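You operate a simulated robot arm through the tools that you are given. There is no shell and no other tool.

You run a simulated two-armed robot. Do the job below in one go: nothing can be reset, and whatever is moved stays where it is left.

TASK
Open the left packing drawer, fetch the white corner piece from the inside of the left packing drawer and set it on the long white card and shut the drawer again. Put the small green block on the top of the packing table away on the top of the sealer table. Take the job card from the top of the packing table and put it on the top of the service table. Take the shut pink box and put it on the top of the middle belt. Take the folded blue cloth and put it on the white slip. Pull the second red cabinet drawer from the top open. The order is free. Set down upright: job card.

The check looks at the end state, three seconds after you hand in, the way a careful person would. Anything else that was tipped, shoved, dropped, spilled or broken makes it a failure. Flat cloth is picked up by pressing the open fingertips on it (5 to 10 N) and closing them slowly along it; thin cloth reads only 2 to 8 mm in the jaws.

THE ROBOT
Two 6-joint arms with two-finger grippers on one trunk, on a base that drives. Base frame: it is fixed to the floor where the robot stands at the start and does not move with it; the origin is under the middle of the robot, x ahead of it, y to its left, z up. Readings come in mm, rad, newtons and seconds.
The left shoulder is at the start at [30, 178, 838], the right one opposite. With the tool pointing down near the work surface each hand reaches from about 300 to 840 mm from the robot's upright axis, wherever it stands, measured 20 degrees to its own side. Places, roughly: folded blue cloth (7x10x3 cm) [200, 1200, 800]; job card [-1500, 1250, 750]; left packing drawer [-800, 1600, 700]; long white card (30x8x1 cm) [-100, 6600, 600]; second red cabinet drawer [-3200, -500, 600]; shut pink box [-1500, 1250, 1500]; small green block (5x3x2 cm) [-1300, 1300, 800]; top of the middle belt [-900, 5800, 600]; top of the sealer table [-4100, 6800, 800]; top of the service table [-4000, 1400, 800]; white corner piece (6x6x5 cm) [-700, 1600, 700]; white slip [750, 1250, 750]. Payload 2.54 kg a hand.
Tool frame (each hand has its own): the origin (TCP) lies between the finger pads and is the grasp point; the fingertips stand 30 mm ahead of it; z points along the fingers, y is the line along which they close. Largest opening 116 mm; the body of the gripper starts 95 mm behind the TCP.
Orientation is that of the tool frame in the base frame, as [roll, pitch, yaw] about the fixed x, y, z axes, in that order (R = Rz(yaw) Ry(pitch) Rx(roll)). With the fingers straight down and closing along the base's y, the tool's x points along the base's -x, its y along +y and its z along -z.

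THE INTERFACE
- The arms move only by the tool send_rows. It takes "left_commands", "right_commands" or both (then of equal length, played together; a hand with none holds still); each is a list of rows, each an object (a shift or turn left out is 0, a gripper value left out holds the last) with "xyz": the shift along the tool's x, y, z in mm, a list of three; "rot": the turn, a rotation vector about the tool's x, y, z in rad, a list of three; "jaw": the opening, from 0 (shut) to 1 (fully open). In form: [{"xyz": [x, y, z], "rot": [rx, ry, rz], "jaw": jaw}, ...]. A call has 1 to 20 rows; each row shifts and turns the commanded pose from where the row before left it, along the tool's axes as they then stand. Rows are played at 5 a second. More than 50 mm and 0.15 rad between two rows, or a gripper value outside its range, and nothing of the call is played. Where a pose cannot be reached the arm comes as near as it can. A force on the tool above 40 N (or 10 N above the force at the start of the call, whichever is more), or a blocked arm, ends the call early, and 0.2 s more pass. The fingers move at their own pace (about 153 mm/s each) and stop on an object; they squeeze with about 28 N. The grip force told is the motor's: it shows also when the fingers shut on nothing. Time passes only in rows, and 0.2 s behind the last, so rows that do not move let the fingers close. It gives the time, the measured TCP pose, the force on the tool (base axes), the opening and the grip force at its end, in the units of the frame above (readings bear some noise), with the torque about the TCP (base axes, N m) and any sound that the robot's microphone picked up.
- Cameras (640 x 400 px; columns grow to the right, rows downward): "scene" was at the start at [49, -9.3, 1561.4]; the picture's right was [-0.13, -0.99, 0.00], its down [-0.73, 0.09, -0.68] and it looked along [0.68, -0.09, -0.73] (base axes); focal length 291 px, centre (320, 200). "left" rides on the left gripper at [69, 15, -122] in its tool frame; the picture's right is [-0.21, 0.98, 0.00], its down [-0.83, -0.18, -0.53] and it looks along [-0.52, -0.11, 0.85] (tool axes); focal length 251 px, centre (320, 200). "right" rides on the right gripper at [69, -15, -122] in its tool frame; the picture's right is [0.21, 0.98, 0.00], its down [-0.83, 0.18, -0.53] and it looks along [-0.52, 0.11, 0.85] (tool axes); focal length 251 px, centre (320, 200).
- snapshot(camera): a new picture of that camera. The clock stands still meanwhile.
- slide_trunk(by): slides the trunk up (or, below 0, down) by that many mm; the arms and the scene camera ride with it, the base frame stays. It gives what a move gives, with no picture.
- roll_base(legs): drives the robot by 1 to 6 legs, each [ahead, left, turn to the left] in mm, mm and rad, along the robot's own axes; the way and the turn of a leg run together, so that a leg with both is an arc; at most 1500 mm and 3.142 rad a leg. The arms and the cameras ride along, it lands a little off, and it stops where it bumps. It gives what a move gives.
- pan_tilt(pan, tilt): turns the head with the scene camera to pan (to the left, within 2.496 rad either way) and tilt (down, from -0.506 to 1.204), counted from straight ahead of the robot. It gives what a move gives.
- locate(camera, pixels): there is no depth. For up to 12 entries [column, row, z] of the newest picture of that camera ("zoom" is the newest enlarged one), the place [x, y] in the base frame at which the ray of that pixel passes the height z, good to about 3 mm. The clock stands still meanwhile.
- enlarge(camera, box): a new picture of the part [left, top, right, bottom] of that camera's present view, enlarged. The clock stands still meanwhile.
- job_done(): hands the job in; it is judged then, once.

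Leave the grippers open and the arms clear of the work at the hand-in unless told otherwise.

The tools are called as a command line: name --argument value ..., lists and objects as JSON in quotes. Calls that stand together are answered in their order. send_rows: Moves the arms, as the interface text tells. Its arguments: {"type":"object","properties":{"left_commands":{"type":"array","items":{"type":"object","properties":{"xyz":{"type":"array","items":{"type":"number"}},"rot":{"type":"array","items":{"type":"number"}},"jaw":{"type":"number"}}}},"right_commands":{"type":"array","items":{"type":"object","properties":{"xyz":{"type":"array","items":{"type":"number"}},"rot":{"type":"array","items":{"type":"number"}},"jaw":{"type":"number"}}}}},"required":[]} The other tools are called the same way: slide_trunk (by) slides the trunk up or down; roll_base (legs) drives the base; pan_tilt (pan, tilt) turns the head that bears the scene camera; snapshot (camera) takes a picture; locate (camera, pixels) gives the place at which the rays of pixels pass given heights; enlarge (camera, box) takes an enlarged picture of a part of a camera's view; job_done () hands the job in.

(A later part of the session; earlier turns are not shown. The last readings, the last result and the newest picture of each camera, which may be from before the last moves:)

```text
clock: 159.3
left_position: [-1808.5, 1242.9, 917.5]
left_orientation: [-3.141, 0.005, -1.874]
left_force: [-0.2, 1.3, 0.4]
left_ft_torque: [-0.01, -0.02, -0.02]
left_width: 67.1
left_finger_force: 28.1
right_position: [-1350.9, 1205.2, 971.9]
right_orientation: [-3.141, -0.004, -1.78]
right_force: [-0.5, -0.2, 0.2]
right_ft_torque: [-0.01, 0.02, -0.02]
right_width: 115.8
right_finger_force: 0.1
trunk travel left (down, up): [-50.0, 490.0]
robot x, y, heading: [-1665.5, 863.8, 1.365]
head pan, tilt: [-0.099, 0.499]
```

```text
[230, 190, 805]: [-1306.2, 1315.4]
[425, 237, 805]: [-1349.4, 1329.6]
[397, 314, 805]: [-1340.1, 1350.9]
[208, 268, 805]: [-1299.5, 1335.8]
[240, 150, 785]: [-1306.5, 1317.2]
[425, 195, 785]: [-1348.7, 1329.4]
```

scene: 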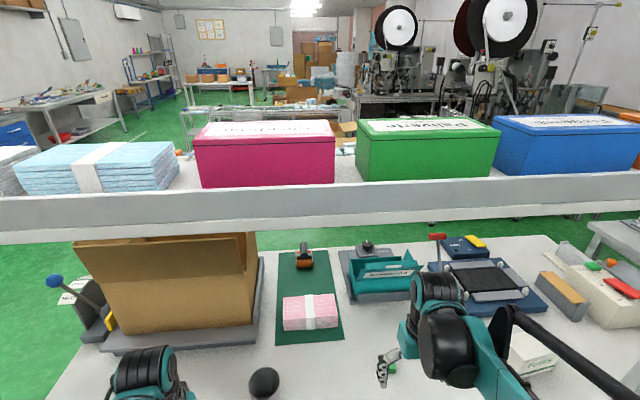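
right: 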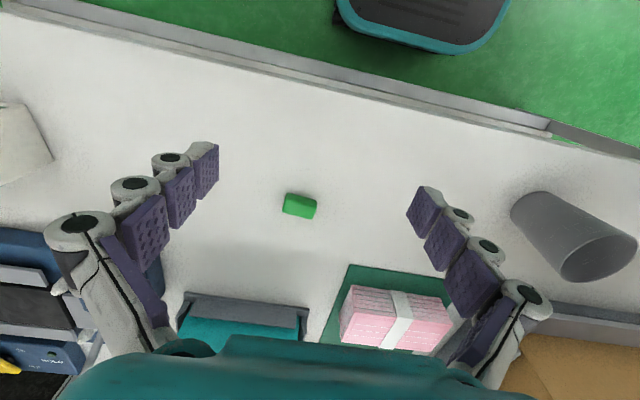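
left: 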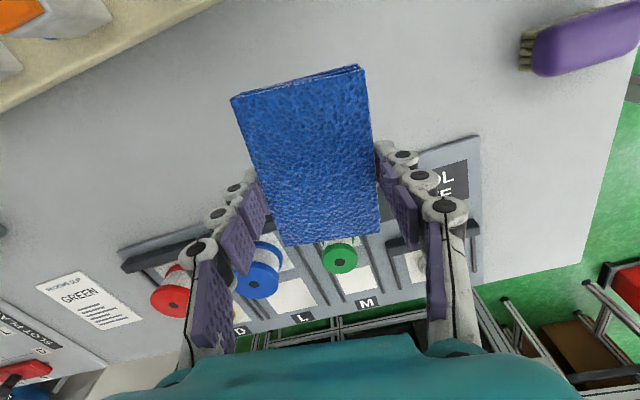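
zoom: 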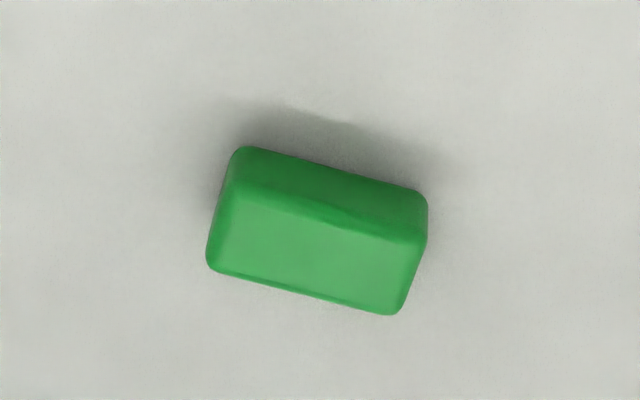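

The block's centre is about (-1324,1333), its long side turned -6 degrees. I move above it, turn 0.108, preclose to 65 mm and lower to TCP 860.

send_rows --right_commands '[{"xyz": [-43.6, 0, 0]}, {"xyz": [-43.6, 0, 0]}, {"xyz": [-43.6, 0, 0], "jaw": 0.56}, {"xyz": [0, 0, 40], "rot": [0, 0, 0.108]}, {"xyz": [0, 0, 40]}, {"xyz": [0, 0, 32]}, {}]'

snapshot --camera "right"

```text
clock: 160.9
left_position: [-1809.4, 1242.8, 917.6]
left_orientation: [-3.141, 0.007, -1.877]
left_force: [0.0, -0.1, -0.3]
left_ft_torque: [0.01, -0.02, 0.04]
left_width: 66.6
left_finger_force: 27.8
right_position: [-1323.0, 1332.5, 859.0]
right_orientation: [-3.141, -0.001, -1.888]
right_force: [0.2, 0.1, -0.3]
right_ft_torque: [0.03, -0.01, 0.0]
right_width: 65.2
right_finger_force: 0.0
trunk travel left (down, up): [-50.0, 490.0]
robot x, y, heading: [-1664.7, 863.1, 1.362]
head pan, tilt: [-0.099, 0.499]
```

```text
taken
```

right: 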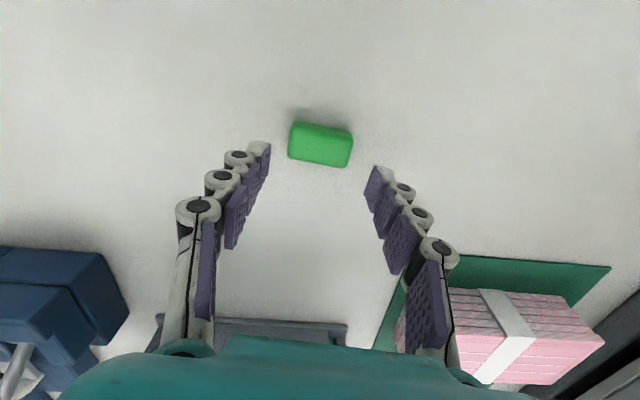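

The block is well centred. I refine with an enlarged view.

enlarge --camera "right" --box '[270, 110, 370, 173]'

```text
6.35 times, centred on (320, 142) of right
```

zoom: 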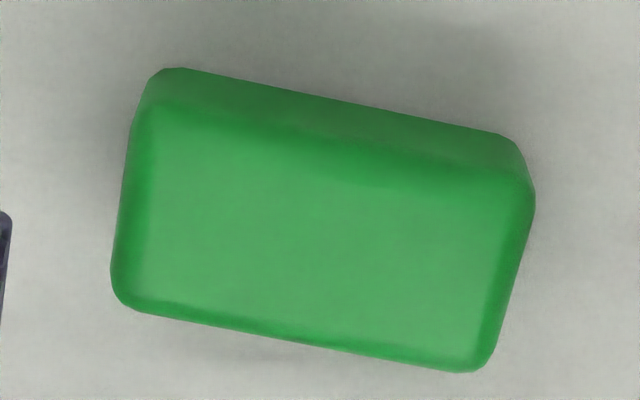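

locate --camera "zoom" --pixels '[[135, 115, 803], [530, 190, 803], [485, 368, 803], [115, 295, 803], [165, 72, 785], [515, 140, 785]]'

```text
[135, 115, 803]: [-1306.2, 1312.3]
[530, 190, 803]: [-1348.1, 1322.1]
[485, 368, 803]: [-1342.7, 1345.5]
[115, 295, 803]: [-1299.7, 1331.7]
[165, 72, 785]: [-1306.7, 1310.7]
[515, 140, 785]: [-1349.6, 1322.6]
```

I shift 4 mm toward me and go down to TCP 842, then feel for the table.

send_rows --right_commands '[{"xyz": [4, 0, 0]}, {"xyz": [0, 0, 10]}, {"xyz": [0, 0, 7]}, {}]'

send_rows --right_commands '[{"xyz": [0, 0, 2]}, {"xyz": [0, 0, 2]}, {}]'

send_rows --right_commands '[{"xyz": [0, 0, 2]}, {"xyz": [0, 0, 2]}, {}]'

```text
clock: 161.9
left_position: [-1809.5, 1243.4, 918.0]
left_orientation: [-3.139, 0.007, -1.876]
left_force: [0.1, 0.3, 0.0]
left_ft_torque: [0.01, 0.02, 0.01]
left_width: 66.8
left_finger_force: 27.7
right_position: [-1325.8, 1327.9, 842.3]
right_orientation: [-3.141, -0.001, -1.89]
right_force: [0.4, -0.5, -0.5]
right_ft_torque: [-0.01, 0.01, 0.03]
right_width: 65.2
right_finger_force: 0.1
trunk travel left (down, up): [-50.0, 490.0]
robot x, y, heading: [-1665.8, 867.6, 1.37]
head pan, tilt: [-0.099, 0.499]
```

```text
clock: 162.7
left_position: [-1809.0, 1242.7, 917.8]
left_orientation: [3.141, 0.007, -1.878]
left_force: [-0.5, -0.2, 0.6]
left_ft_torque: [0.02, 0.0, -0.03]
left_width: 66.9
left_finger_force: 28.2
right_position: [-1324.9, 1328.0, 838.3]
right_orientation: [3.141, -0.002, -1.889]
right_force: [-0.3, -0.4, -0.4]
right_ft_torque: [0.0, -0.02, 0.0]
right_width: 64.7
right_finger_force: 0.0
trunk travel left (down, up): [-50.0, 490.0]
robot x, y, heading: [-1667.0, 861.8, 1.362]
head pan, tilt: [-0.099, 0.499]
```

```text
clock: 163.5
left_position: [-1809.2, 1242.4, 917.1]
left_orientation: [3.14, 0.007, -1.876]
left_force: [-0.2, 0.2, 0.2]
left_ft_torque: [-0.02, 0.03, -0.01]
left_width: 67.0
left_finger_force: 27.8
right_position: [-1325.3, 1328.5, 834.1]
right_orientation: [3.141, -0.001, -1.889]
right_force: [-0.3, -0.3, 0.4]
right_ft_torque: [0.03, 0.0, -0.01]
right_width: 64.9
right_finger_force: 0.0
trunk travel left (down, up): [-50.0, 490.0]
robot x, y, heading: [-1666.9, 864.7, 1.366]
head pan, tilt: [-0.099, 0.499]
```

No contact at 834; the tips should be a few mm over the table. I close gently on the block here.

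send_rows --right_commands '[{"jaw": 0.5}, {"jaw": 0.45}, {"jaw": 0.41}, {"jaw": 0.38}, {"jaw": 0.34}, {}]'

snapshot --camera "right"

```text
clock: 164.9
left_position: [-1809.3, 1242.4, 917.7]
left_orientation: [-3.14, 0.007, -1.876]
left_force: [-0.1, 0.7, -0.4]
left_ft_torque: [-0.03, 0.01, -0.03]
left_width: 66.6
left_finger_force: 27.9
right_position: [-1324.6, 1328.5, 835.7]
right_orientation: [-3.141, -0.002, -1.89]
right_force: [-0.3, -0.1, 2.7]
right_ft_torque: [-0.02, 0.03, 0.0]
right_width: 42.4
right_finger_force: 27.8
trunk travel left (down, up): [-50.0, 490.0]
robot x, y, heading: [-1669.1, 866.4, 1.365]
head pan, tilt: [-0.099, 0.499]
```

```text
taken
```

right: 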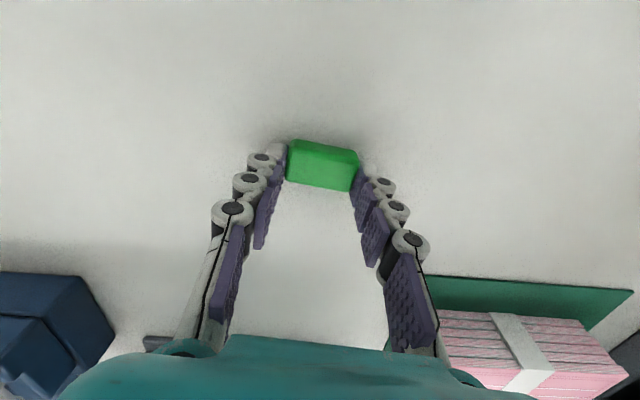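

The block is gripped (42.4 mm, 27.8 N). I lift it and draw back.

send_rows --right_commands '[{"xyz": [0, 0, -15]}, {"xyz": [0, 0, -40]}, {"xyz": [0, 0, -40]}, {"xyz": [0, 0, -40]}, {"xyz": [43, 4, 0]}, {"xyz": [43, 4, 0]}, {"xyz": [43, 4, 0]}]'

snapshot --camera "right"

```text
clock: 166.5
left_position: [-1809.7, 1241.9, 917.5]
left_orientation: [3.141, 0.008, -1.876]
left_force: [-0.4, 0.0, -0.4]
left_ft_torque: [0.0, 0.01, -0.01]
left_width: 66.9
left_finger_force: 27.6
right_position: [-1377.6, 1208.5, 970.1]
right_orientation: [-3.14, -0.001, -1.89]
right_force: [0.0, 0.8, 0.2]
right_ft_torque: [0.01, -0.02, -0.02]
right_width: 42.4
right_finger_force: 27.7
trunk travel left (down, up): [-50.0, 490.0]
robot x, y, heading: [-1664.3, 864.2, 1.364]
head pan, tilt: [-0.099, 0.499]
```

```text
taken
```

right: 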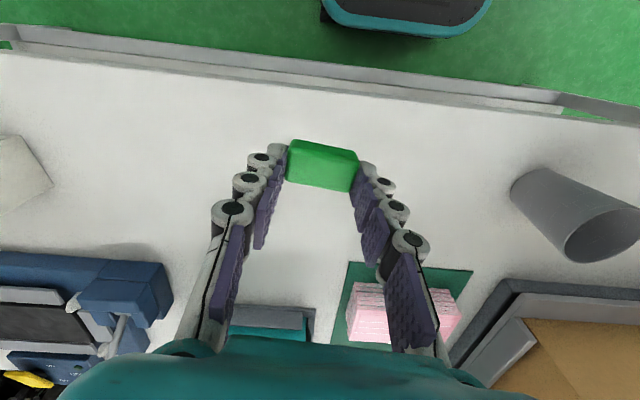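

Both items are held. I back away from the table and drive left to the gap between packing and service table.

roll_base --legs '[[-500, 0, 0], [0, 1080, 0]]'

pan_tilt --pan 0.0 --tilt 0.35

snapshot --camera "scene"

```text
clock: 174.5
left_position: [-2976.9, 958.2, 916.3]
left_orientation: [3.141, 0.005, -1.845]
left_force: [-0.1, -0.1, -0.7]
left_ft_torque: [-0.03, -0.01, -0.03]
left_width: 66.9
left_finger_force: 28.3
right_position: [-2544.0, 938.9, 970.6]
right_orientation: [-3.138, -0.001, -1.857]
right_force: [0.1, 0.0, -0.6]
right_ft_torque: [0.0, 0.0, -0.02]
right_width: 42.4
right_finger_force: 28.3
trunk travel left (down, up): [-50.0, 490.0]
robot x, y, heading: [-2819.2, 586.1, 1.398]
head pan, tilt: [-0.099, 0.499]
```

```text
clock: 175.2
left_position: [-2976.8, 957.3, 918.0]
left_orientation: [-3.14, 0.007, -1.844]
left_force: [0.8, -0.7, 0.2]
left_ft_torque: [0.0, -0.03, 0.0]
left_width: 66.7
left_finger_force: 27.9
right_position: [-2544.6, 937.7, 969.9]
right_orientation: [-3.14, -0.001, -1.856]
right_force: [-0.2, 0.3, -0.1]
right_ft_torque: [-0.01, -0.04, 0.0]
right_width: 42.3
right_finger_force: 28.1
trunk travel left (down, up): [-50.0, 490.0]
robot x, y, heading: [-2822.2, 582.0, 1.397]
head pan, tilt: [0.0, 0.351]
```

```text
taken
```

scene: 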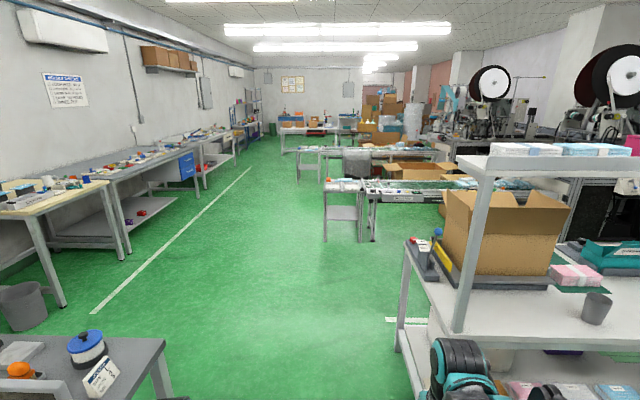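

The aisle is clear. I locate the front belt's legs on the floor at (325,240), (372,240) and the middle belt's at (300,180).

locate --camera "scene" --pixels '[[325, 240, 0], [360, 242, 0], [372, 241, 0], [299, 182, 0], [318, 181, 0], [404, 345, 0], [240, 168, 0], [92, 313, 0]]'

enlarge --camera "scene" --box '[250, 100, 470, 237]'

```text
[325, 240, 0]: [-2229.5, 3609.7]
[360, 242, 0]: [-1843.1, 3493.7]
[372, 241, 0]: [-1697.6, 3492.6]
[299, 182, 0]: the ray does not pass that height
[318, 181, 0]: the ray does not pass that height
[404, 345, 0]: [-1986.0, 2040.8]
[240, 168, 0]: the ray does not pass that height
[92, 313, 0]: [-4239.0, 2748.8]
```

```text
2.91 times, centred on (360, 168) of scene
```

zoom: 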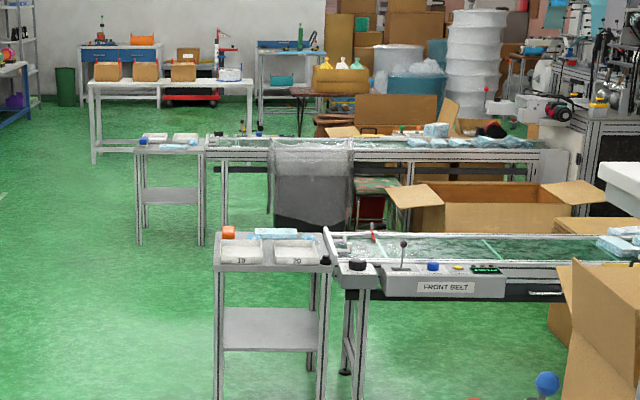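

I drive 2100 mm north through the aisle, then turn about to face the back sides of the tables.

roll_base --legs '[[1050, 0, 0], [1050, 0, 0], [0, 0, 3.068]]'

pan_tilt --pan 0.5 --tilt 0.4

snapshot --camera "scene"

```text
clock: 192.8
left_position: [-2326.5, 2277.1, 918.0]
left_orientation: [-3.141, 0.007, 1.231]
left_force: [-0.3, 1.4, 0.0]
left_ft_torque: [-0.01, -0.01, -0.01]
left_width: 66.8
left_finger_force: 28.0
right_position: [-2756.9, 2324.4, 969.6]
right_orientation: [-3.141, -0.001, 1.22]
right_force: [0.0, -1.0, -0.7]
right_ft_torque: [0.01, -0.01, 0.01]
right_width: 42.4
right_finger_force: 27.8
trunk travel left (down, up): [-50.0, 490.0]
robot x, y, heading: [-2458.5, 2659.5, -1.811]
head pan, tilt: [0.0, 0.351]
```

```text
clock: 193.8
left_position: [-2326.4, 2278.8, 917.6]
left_orientation: [-3.14, 0.006, 1.233]
left_force: [-0.3, -0.3, -0.2]
left_ft_torque: [0.02, 0.01, 0.0]
left_width: 66.8
left_finger_force: 28.2
right_position: [-2758.6, 2325.4, 970.5]
right_orientation: [-3.14, -0.001, 1.22]
right_force: [-0.7, 1.4, 0.2]
right_ft_torque: [0.03, 0.0, 0.05]
right_width: 42.4
right_finger_force: 28.4
trunk travel left (down, up): [-50.0, 490.0]
robot x, y, heading: [-2456.3, 2660.0, -1.811]
head pan, tilt: [0.499, 0.4]
```

```text
taken
```

scene: 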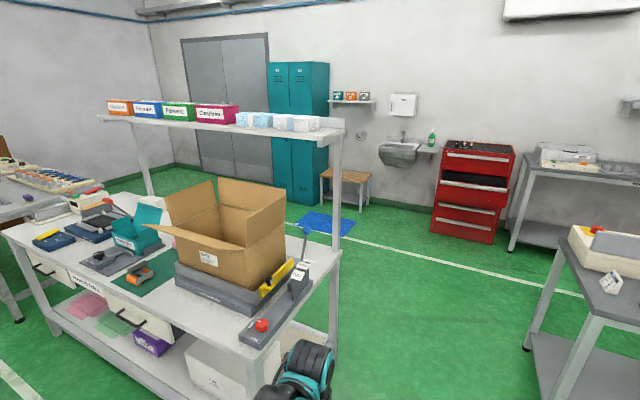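

From behind I see two white drawers under the packing table; the left one is at (43,268). Before going along the corridor I look left along it for obstacles.

pan_tilt --pan 1.5 --tilt 0.4

snapshot --camera "scene"

```text
clock: 195.0
left_position: [-2326.2, 2277.4, 918.0]
left_orientation: [-3.141, 0.006, 1.234]
left_force: [0.5, 0.6, -0.8]
left_ft_torque: [-0.01, 0.0, 0.04]
left_width: 66.8
left_finger_force: 27.9
right_position: [-2756.4, 2324.9, 969.5]
right_orientation: [-3.139, -0.003, 1.219]
right_force: [0.4, 0.0, -0.5]
right_ft_torque: [0.03, 0.03, -0.04]
right_width: 42.5
right_finger_force: 27.8
trunk travel left (down, up): [-50.0, 490.0]
robot x, y, heading: [-2457.4, 2663.0, -1.806]
head pan, tilt: [1.499, 0.4]
```

```text
taken
```

scene: 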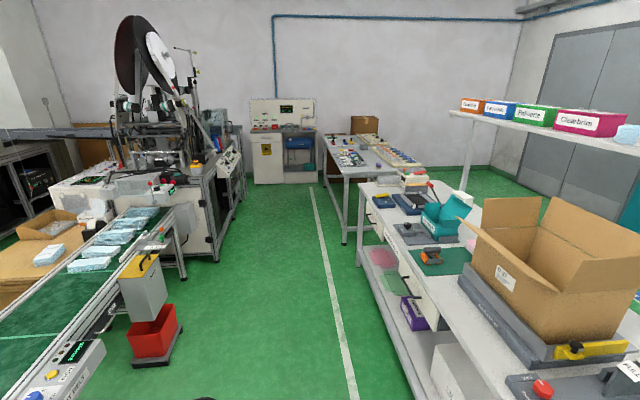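

The corridor is open; a red bin stands at (155,335). I locate the bin and machine feet.

locate --camera "scene" --pixels '[[135, 365, 0], [175, 362, 0], [183, 328, 0], [217, 261, 0], [240, 205, 0], [345, 245, 0], [330, 185, 0], [360, 395, 0], [312, 188, 0], [400, 215, 780], [320, 150, 780]]'

```text
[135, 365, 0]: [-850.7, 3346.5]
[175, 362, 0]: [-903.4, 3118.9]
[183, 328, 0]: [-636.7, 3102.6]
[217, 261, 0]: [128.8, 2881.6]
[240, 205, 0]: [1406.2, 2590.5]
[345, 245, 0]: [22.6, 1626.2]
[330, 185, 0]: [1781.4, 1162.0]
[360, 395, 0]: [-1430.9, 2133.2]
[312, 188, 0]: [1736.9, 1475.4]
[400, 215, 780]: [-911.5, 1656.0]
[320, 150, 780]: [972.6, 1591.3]
```

All clear. I drive left along the corridor 2200 mm, then check.

roll_base --legs '[[0, 1100, 0], [0, 1100, 0]]'

pan_tilt --pan 0.5 --tilt 0.6

snapshot --camera "scene"

```text
clock: 205.9
left_position: [-183.6, 1766.6, 917.9]
left_orientation: [3.14, 0.008, 1.237]
left_force: [-0.3, 0.7, -0.7]
left_ft_torque: [0.02, -0.01, 0.0]
left_width: 66.8
left_finger_force: 28.3
right_position: [-614.6, 1812.1, 968.9]
right_orientation: [-3.139, 0.0, 1.226]
right_force: [0.7, 0.7, 0.4]
right_ft_torque: [0.03, -0.01, -0.02]
right_width: 42.4
right_finger_force: 27.8
trunk travel left (down, up): [-50.0, 490.0]
robot x, y, heading: [-316.4, 2148.8, -1.807]
head pan, tilt: [1.499, 0.4]
```

```text
clock: 207.2
left_position: [-183.7, 1766.5, 918.4]
left_orientation: [-3.142, 0.007, 1.236]
left_force: [0.5, 0.6, -1.2]
left_ft_torque: [0.03, -0.02, -0.03]
left_width: 66.8
left_finger_force: 27.9
right_position: [-616.4, 1811.4, 969.9]
right_orientation: [-3.139, -0.001, 1.224]
right_force: [0.2, -0.5, -0.1]
right_ft_torque: [-0.01, 0.0, 0.05]
right_width: 42.2
right_finger_force: 27.7
trunk travel left (down, up): [-50.0, 490.0]
robot x, y, heading: [-315.4, 2147.5, -1.806]
head pan, tilt: [0.499, 0.6]
```

```text
taken
```

scene: 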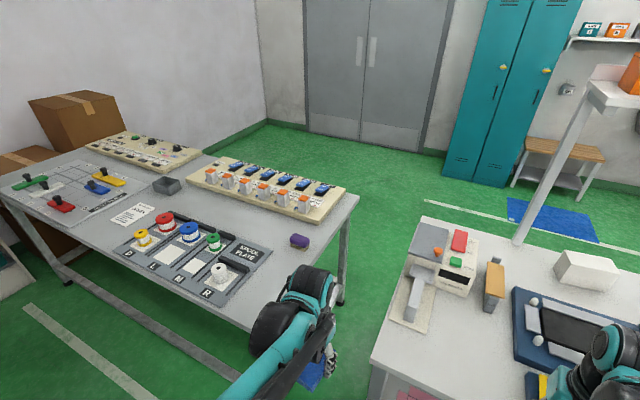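

I see the slip at (133,214) from behind. I enlarge and locate its corners.

enlarge --camera "scene" --box '[90, 170, 210, 245]'

```text
5.33 times, centred on (150, 208) of scene
```

zoom: 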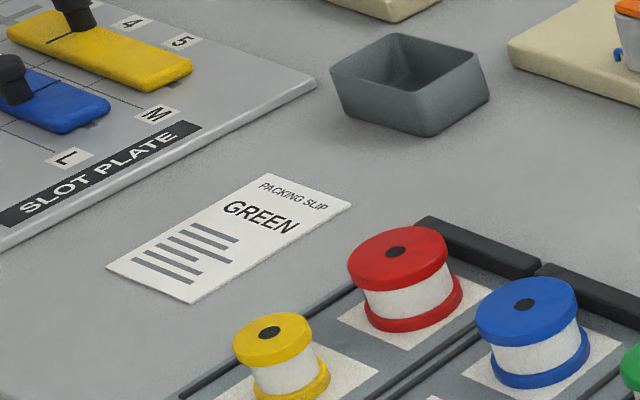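

locate --camera "zoom" --pixels '[[268, 172, 780], [351, 206, 780], [191, 303, 780], [106, 268, 780]]'

```text
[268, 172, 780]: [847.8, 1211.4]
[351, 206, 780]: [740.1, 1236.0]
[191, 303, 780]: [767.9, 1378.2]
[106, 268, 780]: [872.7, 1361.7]
```

The slip's centre is about (808,1300). I drive left 1081 mm to bring it before my left hand.

roll_base --legs '[[0, 1081, 0]]'

pan_tilt --pan 0.3 --tilt 0.9

snapshot --camera "scene"

snapshot --camera "left"

```text
clock: 212.7
left_position: [853.7, 1513.5, 917.8]
left_orientation: [3.141, 0.007, 1.23]
left_force: [-0.2, 0.6, 0.4]
left_ft_torque: [0.0, 0.02, 0.0]
left_width: 66.9
left_finger_force: 28.2
right_position: [421.6, 1562.6, 970.2]
right_orientation: [-3.14, -0.001, 1.217]
right_force: [-0.3, 0.6, -0.2]
right_ft_torque: [-0.02, 0.02, 0.01]
right_width: 42.4
right_finger_force: 28.2
trunk travel left (down, up): [-50.0, 490.0]
robot x, y, heading: [722.2, 1898.2, -1.808]
head pan, tilt: [0.499, 0.6]
```

```text
clock: 213.5
left_position: [853.2, 1514.6, 917.6]
left_orientation: [3.141, 0.006, 1.232]
left_force: [0.4, -0.1, -0.8]
left_ft_torque: [-0.01, 0.01, 0.01]
left_width: 66.8
left_finger_force: 28.6
right_position: [422.4, 1561.3, 969.6]
right_orientation: [-3.139, -0.001, 1.218]
right_force: [0.2, -0.7, -0.9]
right_ft_torque: [-0.01, 0.0, 0.01]
right_width: 42.2
right_finger_force: 28.3
trunk travel left (down, up): [-50.0, 490.0]
robot x, y, heading: [723.2, 1901.7, -1.813]
head pan, tilt: [0.3, 0.901]
```

```text
taken
```

scene: 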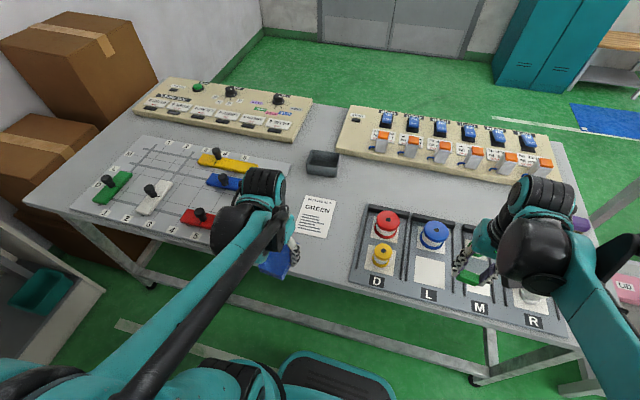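

```text
taken
```

left: 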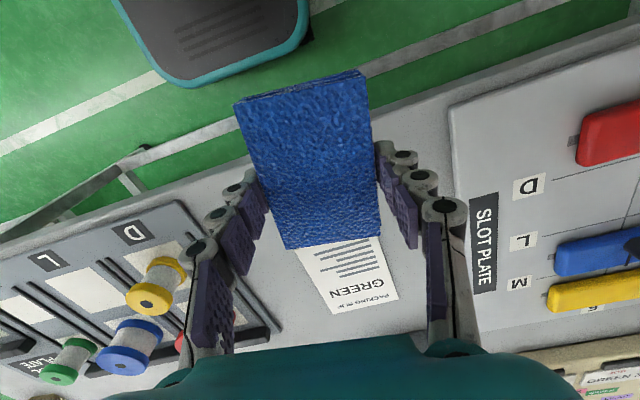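

I locate the slip in the scene picture: enlarge around (315,215).

enlarge --camera "scene" --box '[265, 180, 365, 243]'

```text
6.35 times, centred on (315, 212) of scene
```

zoom: 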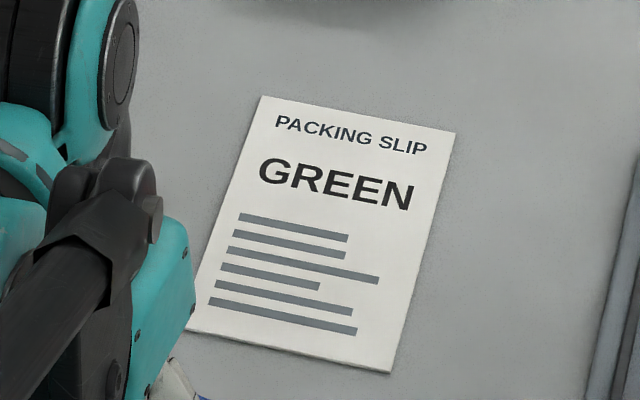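

locate --camera "zoom" --pixels '[[263, 95, 780], [456, 133, 780], [393, 373, 780], [186, 329, 780]]'

locate --camera "left" --pixels '[[399, 297, 780], [332, 316, 780], [296, 250, 780]]'

```text
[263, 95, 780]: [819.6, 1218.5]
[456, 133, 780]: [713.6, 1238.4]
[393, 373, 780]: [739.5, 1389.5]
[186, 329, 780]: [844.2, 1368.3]
```

```text
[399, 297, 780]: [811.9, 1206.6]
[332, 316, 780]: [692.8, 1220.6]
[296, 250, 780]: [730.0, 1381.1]
```

The slip's centre, by the hand camera and scene, is about (773,1297), turned 10 degrees from my cloth. I bring the cloth above it.

send_rows --left_commands '[{"xyz": [-46.3, -0.8, 0]}, {"xyz": [-46.3, -0.8, 0]}, {"xyz": [-46.3, -0.8, 0]}, {"xyz": [-46.3, -0.8, 0]}, {"xyz": [-46.2, -0.7, 0]}, {"rot": [0, 0, -0.085]}, {"rot": [0, 0, -0.085]}, {}]'

snapshot --camera "left"

enlarge --camera "scene" --box '[230, 150, 400, 256]'

```text
clock: 215.3
left_position: [772.7, 1297.0, 919.8]
left_orientation: [-3.14, 0.007, 1.403]
left_force: [-0.1, 0.5, -0.5]
left_ft_torque: [-0.02, 0.01, 0.02]
left_width: 66.6
left_finger_force: 28.1
right_position: [421.8, 1561.6, 970.1]
right_orientation: [-3.139, -0.002, 1.218]
right_force: [0.0, 0.0, -0.2]
right_ft_torque: [-0.01, 0.02, -0.03]
right_width: 42.2
right_finger_force: 27.5
trunk travel left (down, up): [-50.0, 490.0]
robot x, y, heading: [720.9, 1895.3, -1.813]
head pan, tilt: [0.3, 0.901]
```

```text
taken
```

left: 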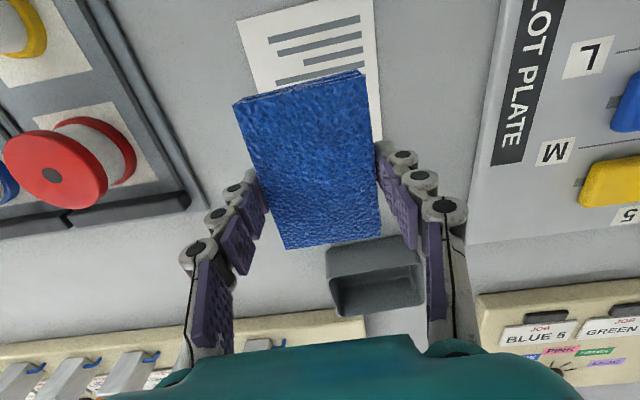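

```text
3.76 times, centred on (315, 203) of scene
```

zoom: 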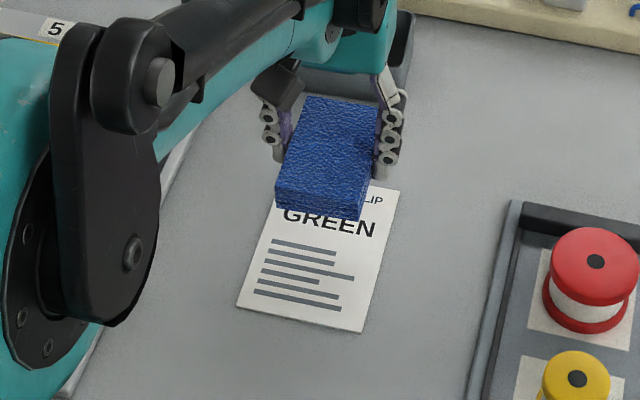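

I locate visible slip edge points (237,20), (255,90), (376,30), (383,138) to check the alignment.

locate --camera "left" --pixels '[[237, 20, 780], [255, 90, 780], [374, 5, 780], [383, 138, 780], [325, 0, 780]]'

locate --camera "zoom" --pixels '[[236, 308, 780], [362, 332, 780], [399, 191, 780], [276, 186, 875], [361, 214, 875]]'

```text
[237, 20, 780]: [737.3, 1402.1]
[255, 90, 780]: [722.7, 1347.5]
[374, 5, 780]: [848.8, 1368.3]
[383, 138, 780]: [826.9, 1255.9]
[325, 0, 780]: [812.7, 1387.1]
```

```text
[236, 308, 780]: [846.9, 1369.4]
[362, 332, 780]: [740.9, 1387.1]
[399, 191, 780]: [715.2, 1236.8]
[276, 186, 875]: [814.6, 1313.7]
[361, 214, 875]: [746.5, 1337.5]
```

The cloth should move by about (7,10) mm. I do so and lower to TCP 838.

send_rows --left_commands '[{"xyz": [11, 5, 0]}, {"xyz": [0, 0, 40]}, {"xyz": [0, 0, 30]}, {"xyz": [0, 0, 10]}, {}]'

enlarge --camera "scene" --box '[230, 150, 400, 256]'

snapshot --camera "left"

```text
clock: 216.5
left_position: [778.7, 1307.3, 838.7]
left_orientation: [-3.14, 0.005, 1.4]
left_force: [-0.2, -0.2, -1.6]
left_ft_torque: [-0.01, 0.01, -0.01]
left_width: 66.5
left_finger_force: 28.0
right_position: [422.3, 1561.9, 970.2]
right_orientation: [-3.14, -0.002, 1.218]
right_force: [-0.4, 0.2, -0.5]
right_ft_torque: [0.01, 0.0, -0.01]
right_width: 42.6
right_finger_force: 27.7
trunk travel left (down, up): [-50.0, 490.0]
robot x, y, heading: [723.5, 1894.1, -1.809]
head pan, tilt: [0.3, 0.901]
```

```text
3.76 times, centred on (315, 203) of scene
```

zoom: 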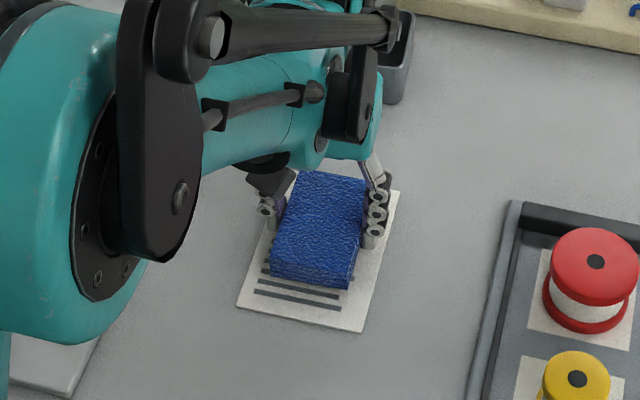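

```text
taken
```

left: 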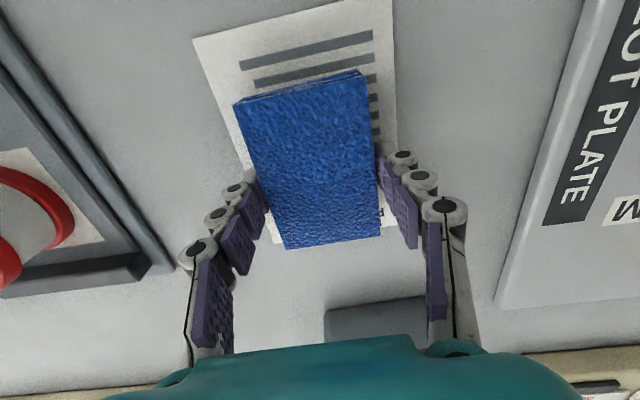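

The cloth lies over the slip but a bit toward its far end; I compute with located points.

locate --camera "left" --pixels '[[193, 40, 780], [275, 240, 780], [394, 30, 780], [400, 150, 780], [234, 104, 815], [362, 72, 815], [286, 249, 815], [380, 236, 815]]'

```text
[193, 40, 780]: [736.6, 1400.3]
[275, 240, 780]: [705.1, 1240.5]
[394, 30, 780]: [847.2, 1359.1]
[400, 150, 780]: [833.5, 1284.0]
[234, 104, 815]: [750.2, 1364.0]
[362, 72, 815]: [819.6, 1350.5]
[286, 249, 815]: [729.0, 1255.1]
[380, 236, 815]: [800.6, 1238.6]
```

Cloth centre (775,1302), slip centre about (778,1313): I shift 11 mm toward me and lower until it touches.

send_rows --left_commands '[{"xyz": [11, 1.6, 0]}, {"xyz": [0, 0, 4]}, {"xyz": [0, 0, 3]}, {}]'

send_rows --left_commands '[{"xyz": [0, 0, 2]}, {"xyz": [0, 0, 1]}, {}]'

```text
clock: 217.5
left_position: [780.9, 1317.0, 832.6]
left_orientation: [-3.14, 0.006, 1.399]
left_force: [-0.2, -1.0, 7.3]
left_ft_torque: [0.18, -0.05, -0.01]
left_width: 66.8
left_finger_force: 28.5
right_position: [421.9, 1561.6, 970.0]
right_orientation: [-3.14, -0.003, 1.219]
right_force: [-0.3, -0.5, -0.3]
right_ft_torque: [0.03, 0.01, -0.02]
right_width: 42.4
right_finger_force: 28.1
trunk travel left (down, up): [-50.0, 490.0]
robot x, y, heading: [723.8, 1894.3, -1.809]
head pan, tilt: [0.3, 0.901]
```

```text
clock: 218.3
left_position: [780.9, 1317.9, 830.9]
left_orientation: [-3.141, 0.008, 1.4]
left_force: [1.3, -2.0, 30.6]
left_ft_torque: [-0.06, -0.04, -0.01]
left_width: 66.9
left_finger_force: 27.7
right_position: [421.2, 1564.2, 970.5]
right_orientation: [3.141, 0.0, 1.22]
right_force: [-0.3, -0.1, -0.4]
right_ft_torque: [-0.01, -0.02, 0.0]
right_width: 42.4
right_finger_force: 28.0
trunk travel left (down, up): [-50.0, 490.0]
robot x, y, heading: [720.4, 1900.0, -1.808]
head pan, tilt: [0.3, 0.901]
```

The cloth rests on the slip (30 N). I ease 2 mm and open the fingers slowly.

send_rows --left_commands '[{"xyz": [0, 0, -2.5]}, {"jaw": 0.62}, {"jaw": 0.68}, {"jaw": 0.76}, {"jaw": 0.85}, {"jaw": 1.0}, {}]'

snapshot --camera "left"

```text
clock: 219.9
left_position: [781.3, 1318.2, 831.4]
left_orientation: [-3.14, 0.006, 1.4]
left_force: [-0.2, -0.9, -0.6]
left_ft_torque: [0.01, 0.01, 0.02]
left_width: 116.1
left_finger_force: 0.1
right_position: [422.4, 1562.2, 970.2]
right_orientation: [-3.139, -0.002, 1.218]
right_force: [-0.3, -0.7, -0.6]
right_ft_torque: [0.0, -0.02, -0.01]
right_width: 42.7
right_finger_force: 27.9
trunk travel left (down, up): [-50.0, 490.0]
robot x, y, heading: [717.6, 1899.9, -1.817]
head pan, tilt: [0.3, 0.901]
```

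```text
taken
```

left: 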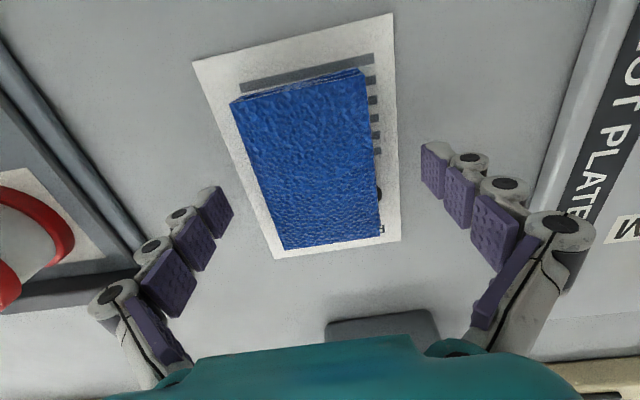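

The cloth lies fully on the slip. I lift the left hand and draw it back.

send_rows --left_commands '[{"xyz": [0, 0, -30]}, {"xyz": [0, 0, -40]}, {"xyz": [0, 0, -40]}, {"xyz": [45, 0, 0]}, {"xyz": [45, 0, 0]}, {"xyz": [45, 0, 0]}, {"xyz": [45, 0, 0]}, {"xyz": [45, 0, 0]}]'

enlarge --camera "scene" --box '[230, 150, 400, 256]'

```text
clock: 221.7
left_position: [820.9, 1540.9, 940.4]
left_orientation: [-3.14, 0.007, 1.4]
left_force: [1.3, -0.3, -0.1]
left_ft_torque: [-0.03, 0.02, -0.03]
left_width: 115.9
left_finger_force: 0.1
right_position: [422.9, 1563.5, 970.9]
right_orientation: [-3.141, -0.003, 1.219]
right_force: [-0.2, -0.4, -0.4]
right_ft_torque: [-0.02, -0.01, 0.0]
right_width: 42.5
right_finger_force: 27.9
trunk travel left (down, up): [-50.0, 490.0]
robot x, y, heading: [721.6, 1898.6, -1.816]
head pan, tilt: [0.3, 0.901]
```

```text
3.76 times, centred on (315, 203) of scene
```

zoom: 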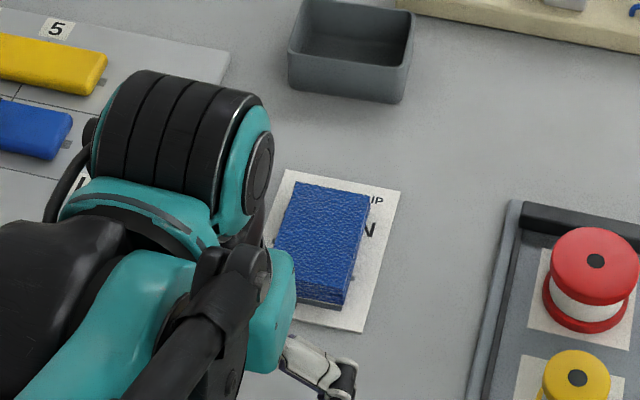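

Cloth task done. Now I go right along the corridor to the back of the packing table, to see its left drawer closely.

roll_base --legs '[[0, -812, 0], [0, -812, 0], [0, 0, 0.035]]'

pan_tilt --pan 0.15 --tilt 0.8

snapshot --camera "scene"

```text
clock: 230.3
left_position: [-733.7, 1929.5, 939.5]
left_orientation: [-3.139, 0.008, 1.442]
left_force: [-0.2, 0.5, -0.2]
left_ft_torque: [0.0, -0.03, 0.0]
left_width: 116.0
left_finger_force: 0.1
right_position: [-1131.8, 1936.2, 970.8]
right_orientation: [-3.141, -0.003, 1.257]
right_force: [0.7, 0.4, 0.8]
right_ft_torque: [-0.01, -0.03, 0.01]
right_width: 42.3
right_finger_force: 27.7
trunk travel left (down, up): [-50.0, 490.0]
robot x, y, heading: [-847.2, 2282.6, -1.769]
head pan, tilt: [0.3, 0.901]
```

```text
clock: 231.0
left_position: [-733.3, 1929.5, 940.2]
left_orientation: [-3.138, 0.007, 1.44]
left_force: [0.6, 0.3, 0.0]
left_ft_torque: [0.01, 0.0, 0.01]
left_width: 116.2
left_finger_force: 0.0
right_position: [-1132.2, 1937.2, 970.2]
right_orientation: [-3.141, -0.002, 1.256]
right_force: [0.0, 0.2, -1.2]
right_ft_torque: [-0.01, 0.0, -0.02]
right_width: 42.2
right_finger_force: 28.2
trunk travel left (down, up): [-50.0, 490.0]
robot x, y, heading: [-847.1, 2282.3, -1.774]
head pan, tilt: [0.15, 0.799]
```

```text
taken
```

scene: 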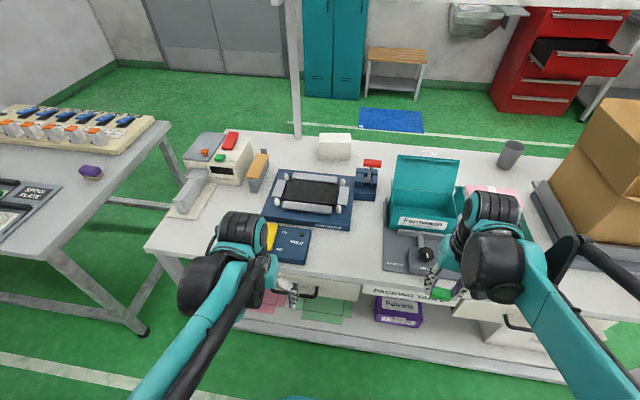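

The left drawer front with a dark handle is at about (315,287), mostly under the table edge. I back up 450 mm to see it better.

roll_base --legs '[[-450, 0, 0]]'

slide_trunk --by -45

pan_tilt --pan 0.15 --tilt 0.6

snapshot --camera "scene"

enlarge --camera "scene" --box '[200, 180, 440, 330]'

```text
clock: 233.7
left_position: [-644.1, 2369.7, 939.5]
left_orientation: [3.141, 0.007, 1.434]
left_force: [-0.3, 1.3, -0.3]
left_ft_torque: [-0.01, 0.01, -0.04]
left_width: 116.3
left_finger_force: 0.0
right_position: [-1043.1, 2378.2, 969.7]
right_orientation: [-3.14, -0.003, 1.253]
right_force: [-0.2, 0.4, -0.9]
right_ft_torque: [-0.02, 0.04, 0.03]
right_width: 42.8
right_finger_force: 28.1
trunk travel left (down, up): [-50.0, 490.0]
robot x, y, heading: [-756.7, 2722.2, -1.778]
head pan, tilt: [0.15, 0.799]
```

```text
clock: 234.6
left_position: [-644.2, 2370.1, 895.3]
left_orientation: [-3.139, 0.007, 1.436]
left_force: [-0.4, -0.5, -0.6]
left_ft_torque: [0.03, -0.01, 0.01]
left_width: 116.0
left_finger_force: 0.0
right_position: [-1044.2, 2376.9, 924.6]
right_orientation: [-3.139, -0.002, 1.252]
right_force: [0.2, 0.8, -0.3]
right_ft_torque: [0.04, 0.01, 0.02]
right_width: 42.3
right_finger_force: 27.9
trunk travel left (down, up): [-5.0, 535.0]
robot x, y, heading: [-755.7, 2719.5, -1.778]
head pan, tilt: [0.15, 0.799]
```

```text
clock: 235.3
left_position: [-644.6, 2369.4, 895.0]
left_orientation: [-3.14, 0.007, 1.434]
left_force: [-0.4, -0.5, 0.0]
left_ft_torque: [-0.02, 0.0, 0.01]
left_width: 116.1
left_finger_force: 0.1
right_position: [-1044.0, 2377.4, 926.1]
right_orientation: [-3.141, -0.001, 1.253]
right_force: [-0.2, -0.6, 0.2]
right_ft_torque: [0.0, 0.0, 0.02]
right_width: 42.4
right_finger_force: 28.5
trunk travel left (down, up): [-5.0, 535.0]
robot x, y, heading: [-755.9, 2725.1, -1.774]
head pan, tilt: [0.15, 0.6]
```

```text
taken
```

scene: 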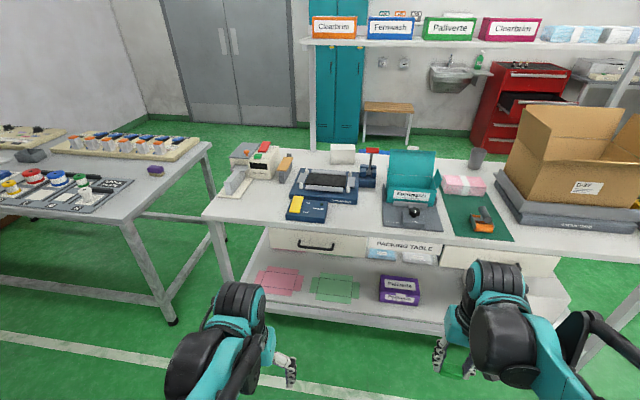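

```text
2.67 times, centred on (320, 255) of scene
```

zoom: 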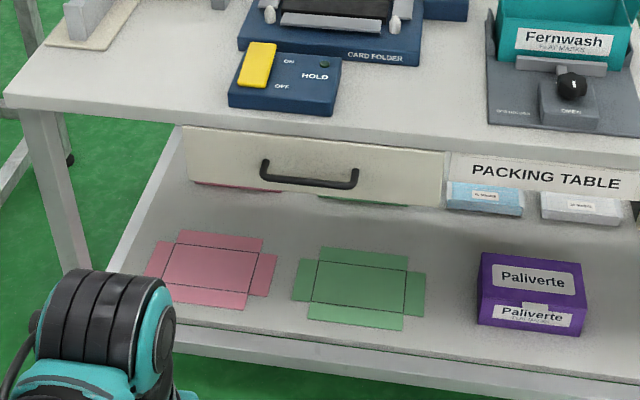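

The left drawer has a dark U-shaped handle at zoom (310,175). I locate the handle's ends and the drawer front at a few heights.

locate --camera "zoom" --pixels '[[262, 180, 680], [356, 187, 680], [262, 180, 650], [356, 187, 650], [262, 180, 710], [356, 187, 710], [185, 180, 640], [440, 205, 640], [10, 105, 780], [185, 128, 745]]'

```text
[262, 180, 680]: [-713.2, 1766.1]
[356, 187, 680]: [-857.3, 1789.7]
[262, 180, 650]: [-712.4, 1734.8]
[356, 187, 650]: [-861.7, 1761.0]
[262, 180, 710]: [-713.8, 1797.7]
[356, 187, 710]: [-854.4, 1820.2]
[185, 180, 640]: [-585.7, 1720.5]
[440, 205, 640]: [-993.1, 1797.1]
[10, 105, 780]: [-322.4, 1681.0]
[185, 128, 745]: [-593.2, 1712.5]
```

The handle centre is about u=-1138, z≈690. I back 70 mm, then turn the left hand to point ahead.

roll_base --legs '[[-70, 0, -0.005]]'

send_rows --left_commands '[{"rot": [0, 0, 0.073]}, {"xyz": [-28.5, 0, -2], "rot": [0, -0.1428, 0]}, {"xyz": [-28.5, 0, -2], "rot": [0, -0.1428, 0]}, {"xyz": [-28.5, 0, -2], "rot": [0, -0.1428, 0]}, {"xyz": [-28.5, 0, -2], "rot": [0, -0.1428, 0]}, {"xyz": [-28.5, 0, -2], "rot": [0, -0.1428, 0]}, {"xyz": [-28.5, 0, -2], "rot": [0, -0.1428, 0]}, {"xyz": [-20, 0, 15], "rot": [0, -0.1428, 0]}, {"xyz": [-10, 0, 10], "rot": [0, -0.1428, 0]}, {"xyz": [-10, 0, 20], "rot": [0, -0.1428, 0]}, {"xyz": [0, 0, 30], "rot": [0, -0.1428, 0]}, {"xyz": [0, 0, 30], "rot": [0, -0.142, 0]}]'

send_rows --left_commands '[{"rot": [0, 0, -0.1428]}, {"rot": [0, 0, -0.1428]}, {"rot": [0, 0, -0.1428]}, {"rot": [0, 0, -0.1428]}, {"rot": [0, 0, -0.1428]}, {"rot": [0, 0, -0.1428]}, {"rot": [0, 0, -0.1428]}, {"rot": [0, 0, -0.1428]}, {"rot": [0, 0, -0.1428]}, {"rot": [0, 0, -0.1428]}, {"rot": [0, 0, -0.1428]}]'

snapshot --camera "scene"

snapshot --camera "left"

```text
clock: 236.3
left_position: [-631.0, 2437.2, 894.7]
left_orientation: [-3.14, 0.008, 1.43]
left_force: [0.8, 0.3, 0.0]
left_ft_torque: [0.02, 0.0, 0.01]
left_width: 115.7
left_finger_force: 0.1
right_position: [-1030.5, 2448.8, 925.3]
right_orientation: [-3.141, -0.001, 1.248]
right_force: [-0.2, 0.2, -0.5]
right_ft_torque: [-0.02, 0.01, 0.02]
right_width: 42.3
right_finger_force: 28.3
trunk travel left (down, up): [-5.0, 535.0]
robot x, y, heading: [-740.1, 2792.0, -1.787]
head pan, tilt: [0.15, 0.6]
```

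```text
clock: 238.9
left_position: [-691.1, 2170.7, 961.7]
left_orientation: [-0.307, 1.566, -2.088]
left_force: [0.1, 0.3, -0.6]
left_ft_torque: [0.01, 0.01, -0.04]
left_width: 115.9
left_finger_force: 0.1
right_position: [-1029.1, 2446.4, 924.9]
right_orientation: [-3.14, -0.003, 1.249]
right_force: [-0.2, 0.0, -0.8]
right_ft_torque: [0.01, -0.04, 0.01]
right_width: 42.2
right_finger_force: 28.0
trunk travel left (down, up): [-5.0, 535.0]
robot x, y, heading: [-738.4, 2792.4, -1.783]
head pan, tilt: [0.15, 0.6]
```

```text
clock: 241.3
left_position: [-690.7, 2171.8, 961.5]
left_orientation: [-1.566, 0.074, 2.931]
left_force: [-0.2, 0.8, -0.8]
left_ft_torque: [-0.02, 0.02, -0.02]
left_width: 115.8
left_finger_force: 0.1
left hand out of reach, approached as far as the arm can: row 1
right_position: [-1030.9, 2447.2, 924.0]
right_orientation: [-3.138, -0.004, 1.248]
right_force: [-0.1, -0.8, -0.4]
right_ft_torque: [-0.02, 0.01, -0.02]
right_width: 42.6
right_finger_force: 27.9
trunk travel left (down, up): [-5.0, 535.0]
robot x, y, heading: [-746.2, 2790.7, -1.78]
head pan, tilt: [0.15, 0.6]
```

```text
taken
```

scene: 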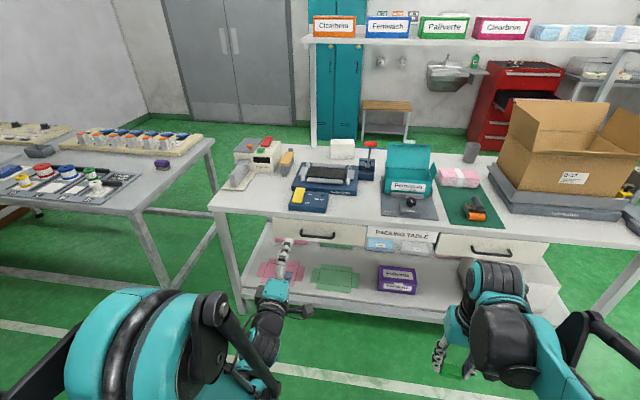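

```text
taken
```

left: 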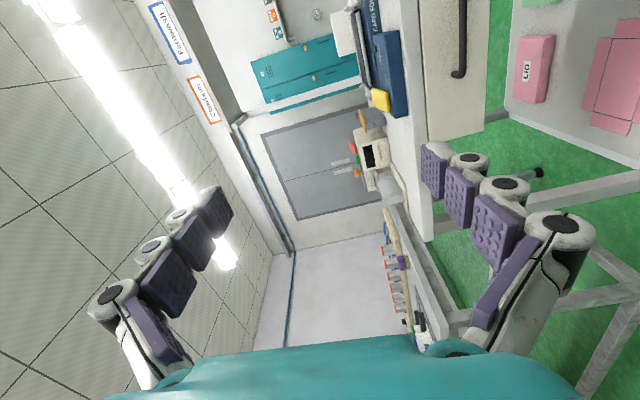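

The left hand points ahead with a small roll error of 0.074. I correct it, extend 264 mm ahead, and then lower.

send_rows --left_commands '[{"xyz": [0, 0, 44], "rot": [0, 0, -0.074]}, {"xyz": [0, 0, 44]}, {"xyz": [0, 0, 44]}, {"xyz": [0, 0, 44]}, {"xyz": [0, 0, 44]}, {"xyz": [0, 0, 40]}, {"xyz": [0, 40, 0]}, {"xyz": [0, 40, 0]}, {"xyz": [0, 40, 0]}, {"xyz": [0, 40, 0]}, {"xyz": [0, 40, 0]}]'

snapshot --camera "left"

snapshot --camera "scene"

```text
clock: 243.7
left_position: [-743.6, 1918.2, 764.0]
left_orientation: [-1.567, 0.001, 2.933]
left_force: [0.1, 1.3, 0.7]
left_ft_torque: [0.0, -0.01, 0.0]
left_width: 116.3
left_finger_force: 0.1
right_position: [-1031.0, 2446.5, 924.5]
right_orientation: [-3.139, -0.004, 1.248]
right_force: [0.0, -1.0, 0.2]
right_ft_torque: [0.01, -0.02, -0.03]
right_width: 42.4
right_finger_force: 27.6
trunk travel left (down, up): [-5.0, 535.0]
robot x, y, heading: [-739.4, 2790.5, -1.782]
head pan, tilt: [0.15, 0.6]
```

```text
taken
```

left: 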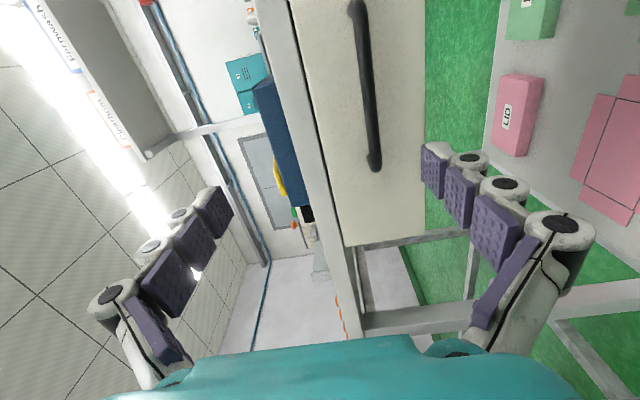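

```text
taken
```

scene: 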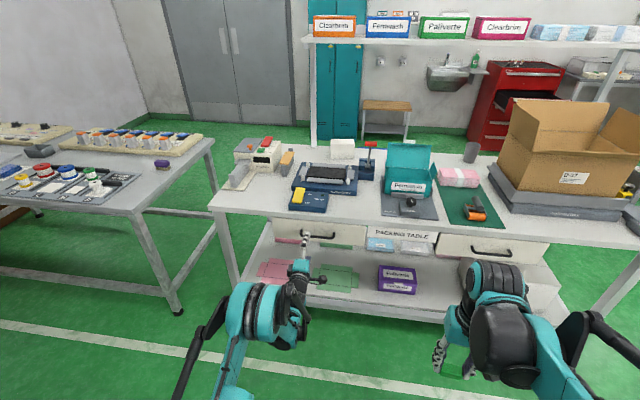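

The handle bar is about 50 mm below my axis (z≈714) and its centre 13 mm to the right. I lower, shift and preclose to 58 mm.

send_rows --left_commands '[{"xyz": [13, 25, 0], "jaw": 0.5}, {"xyz": [0, 25, 0]}, {}]'

snapshot --camera "left"

```text
clock: 244.5
left_position: [-750.3, 1918.5, 725.6]
left_orientation: [-1.565, 0.001, 2.929]
left_force: [-0.1, 0.0, 0.4]
left_ft_torque: [0.0, -0.01, -0.02]
left_width: 58.1
left_finger_force: 0.1
left hand out of reach, approached as far as the arm can: row 1
right_position: [-1031.1, 2446.4, 924.6]
right_orientation: [-3.14, -0.003, 1.248]
right_force: [0.0, 0.4, -0.3]
right_ft_torque: [-0.02, 0.0, -0.01]
right_width: 42.3
right_finger_force: 28.3
trunk travel left (down, up): [-5.0, 535.0]
robot x, y, heading: [-738.3, 2789.5, -1.783]
head pan, tilt: [0.15, 0.6]
```

```text
taken
```

left: 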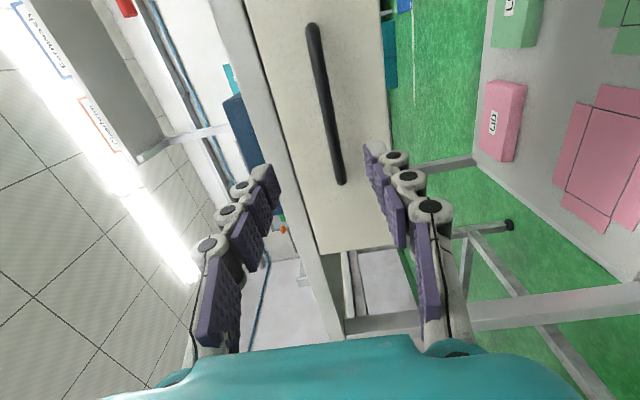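

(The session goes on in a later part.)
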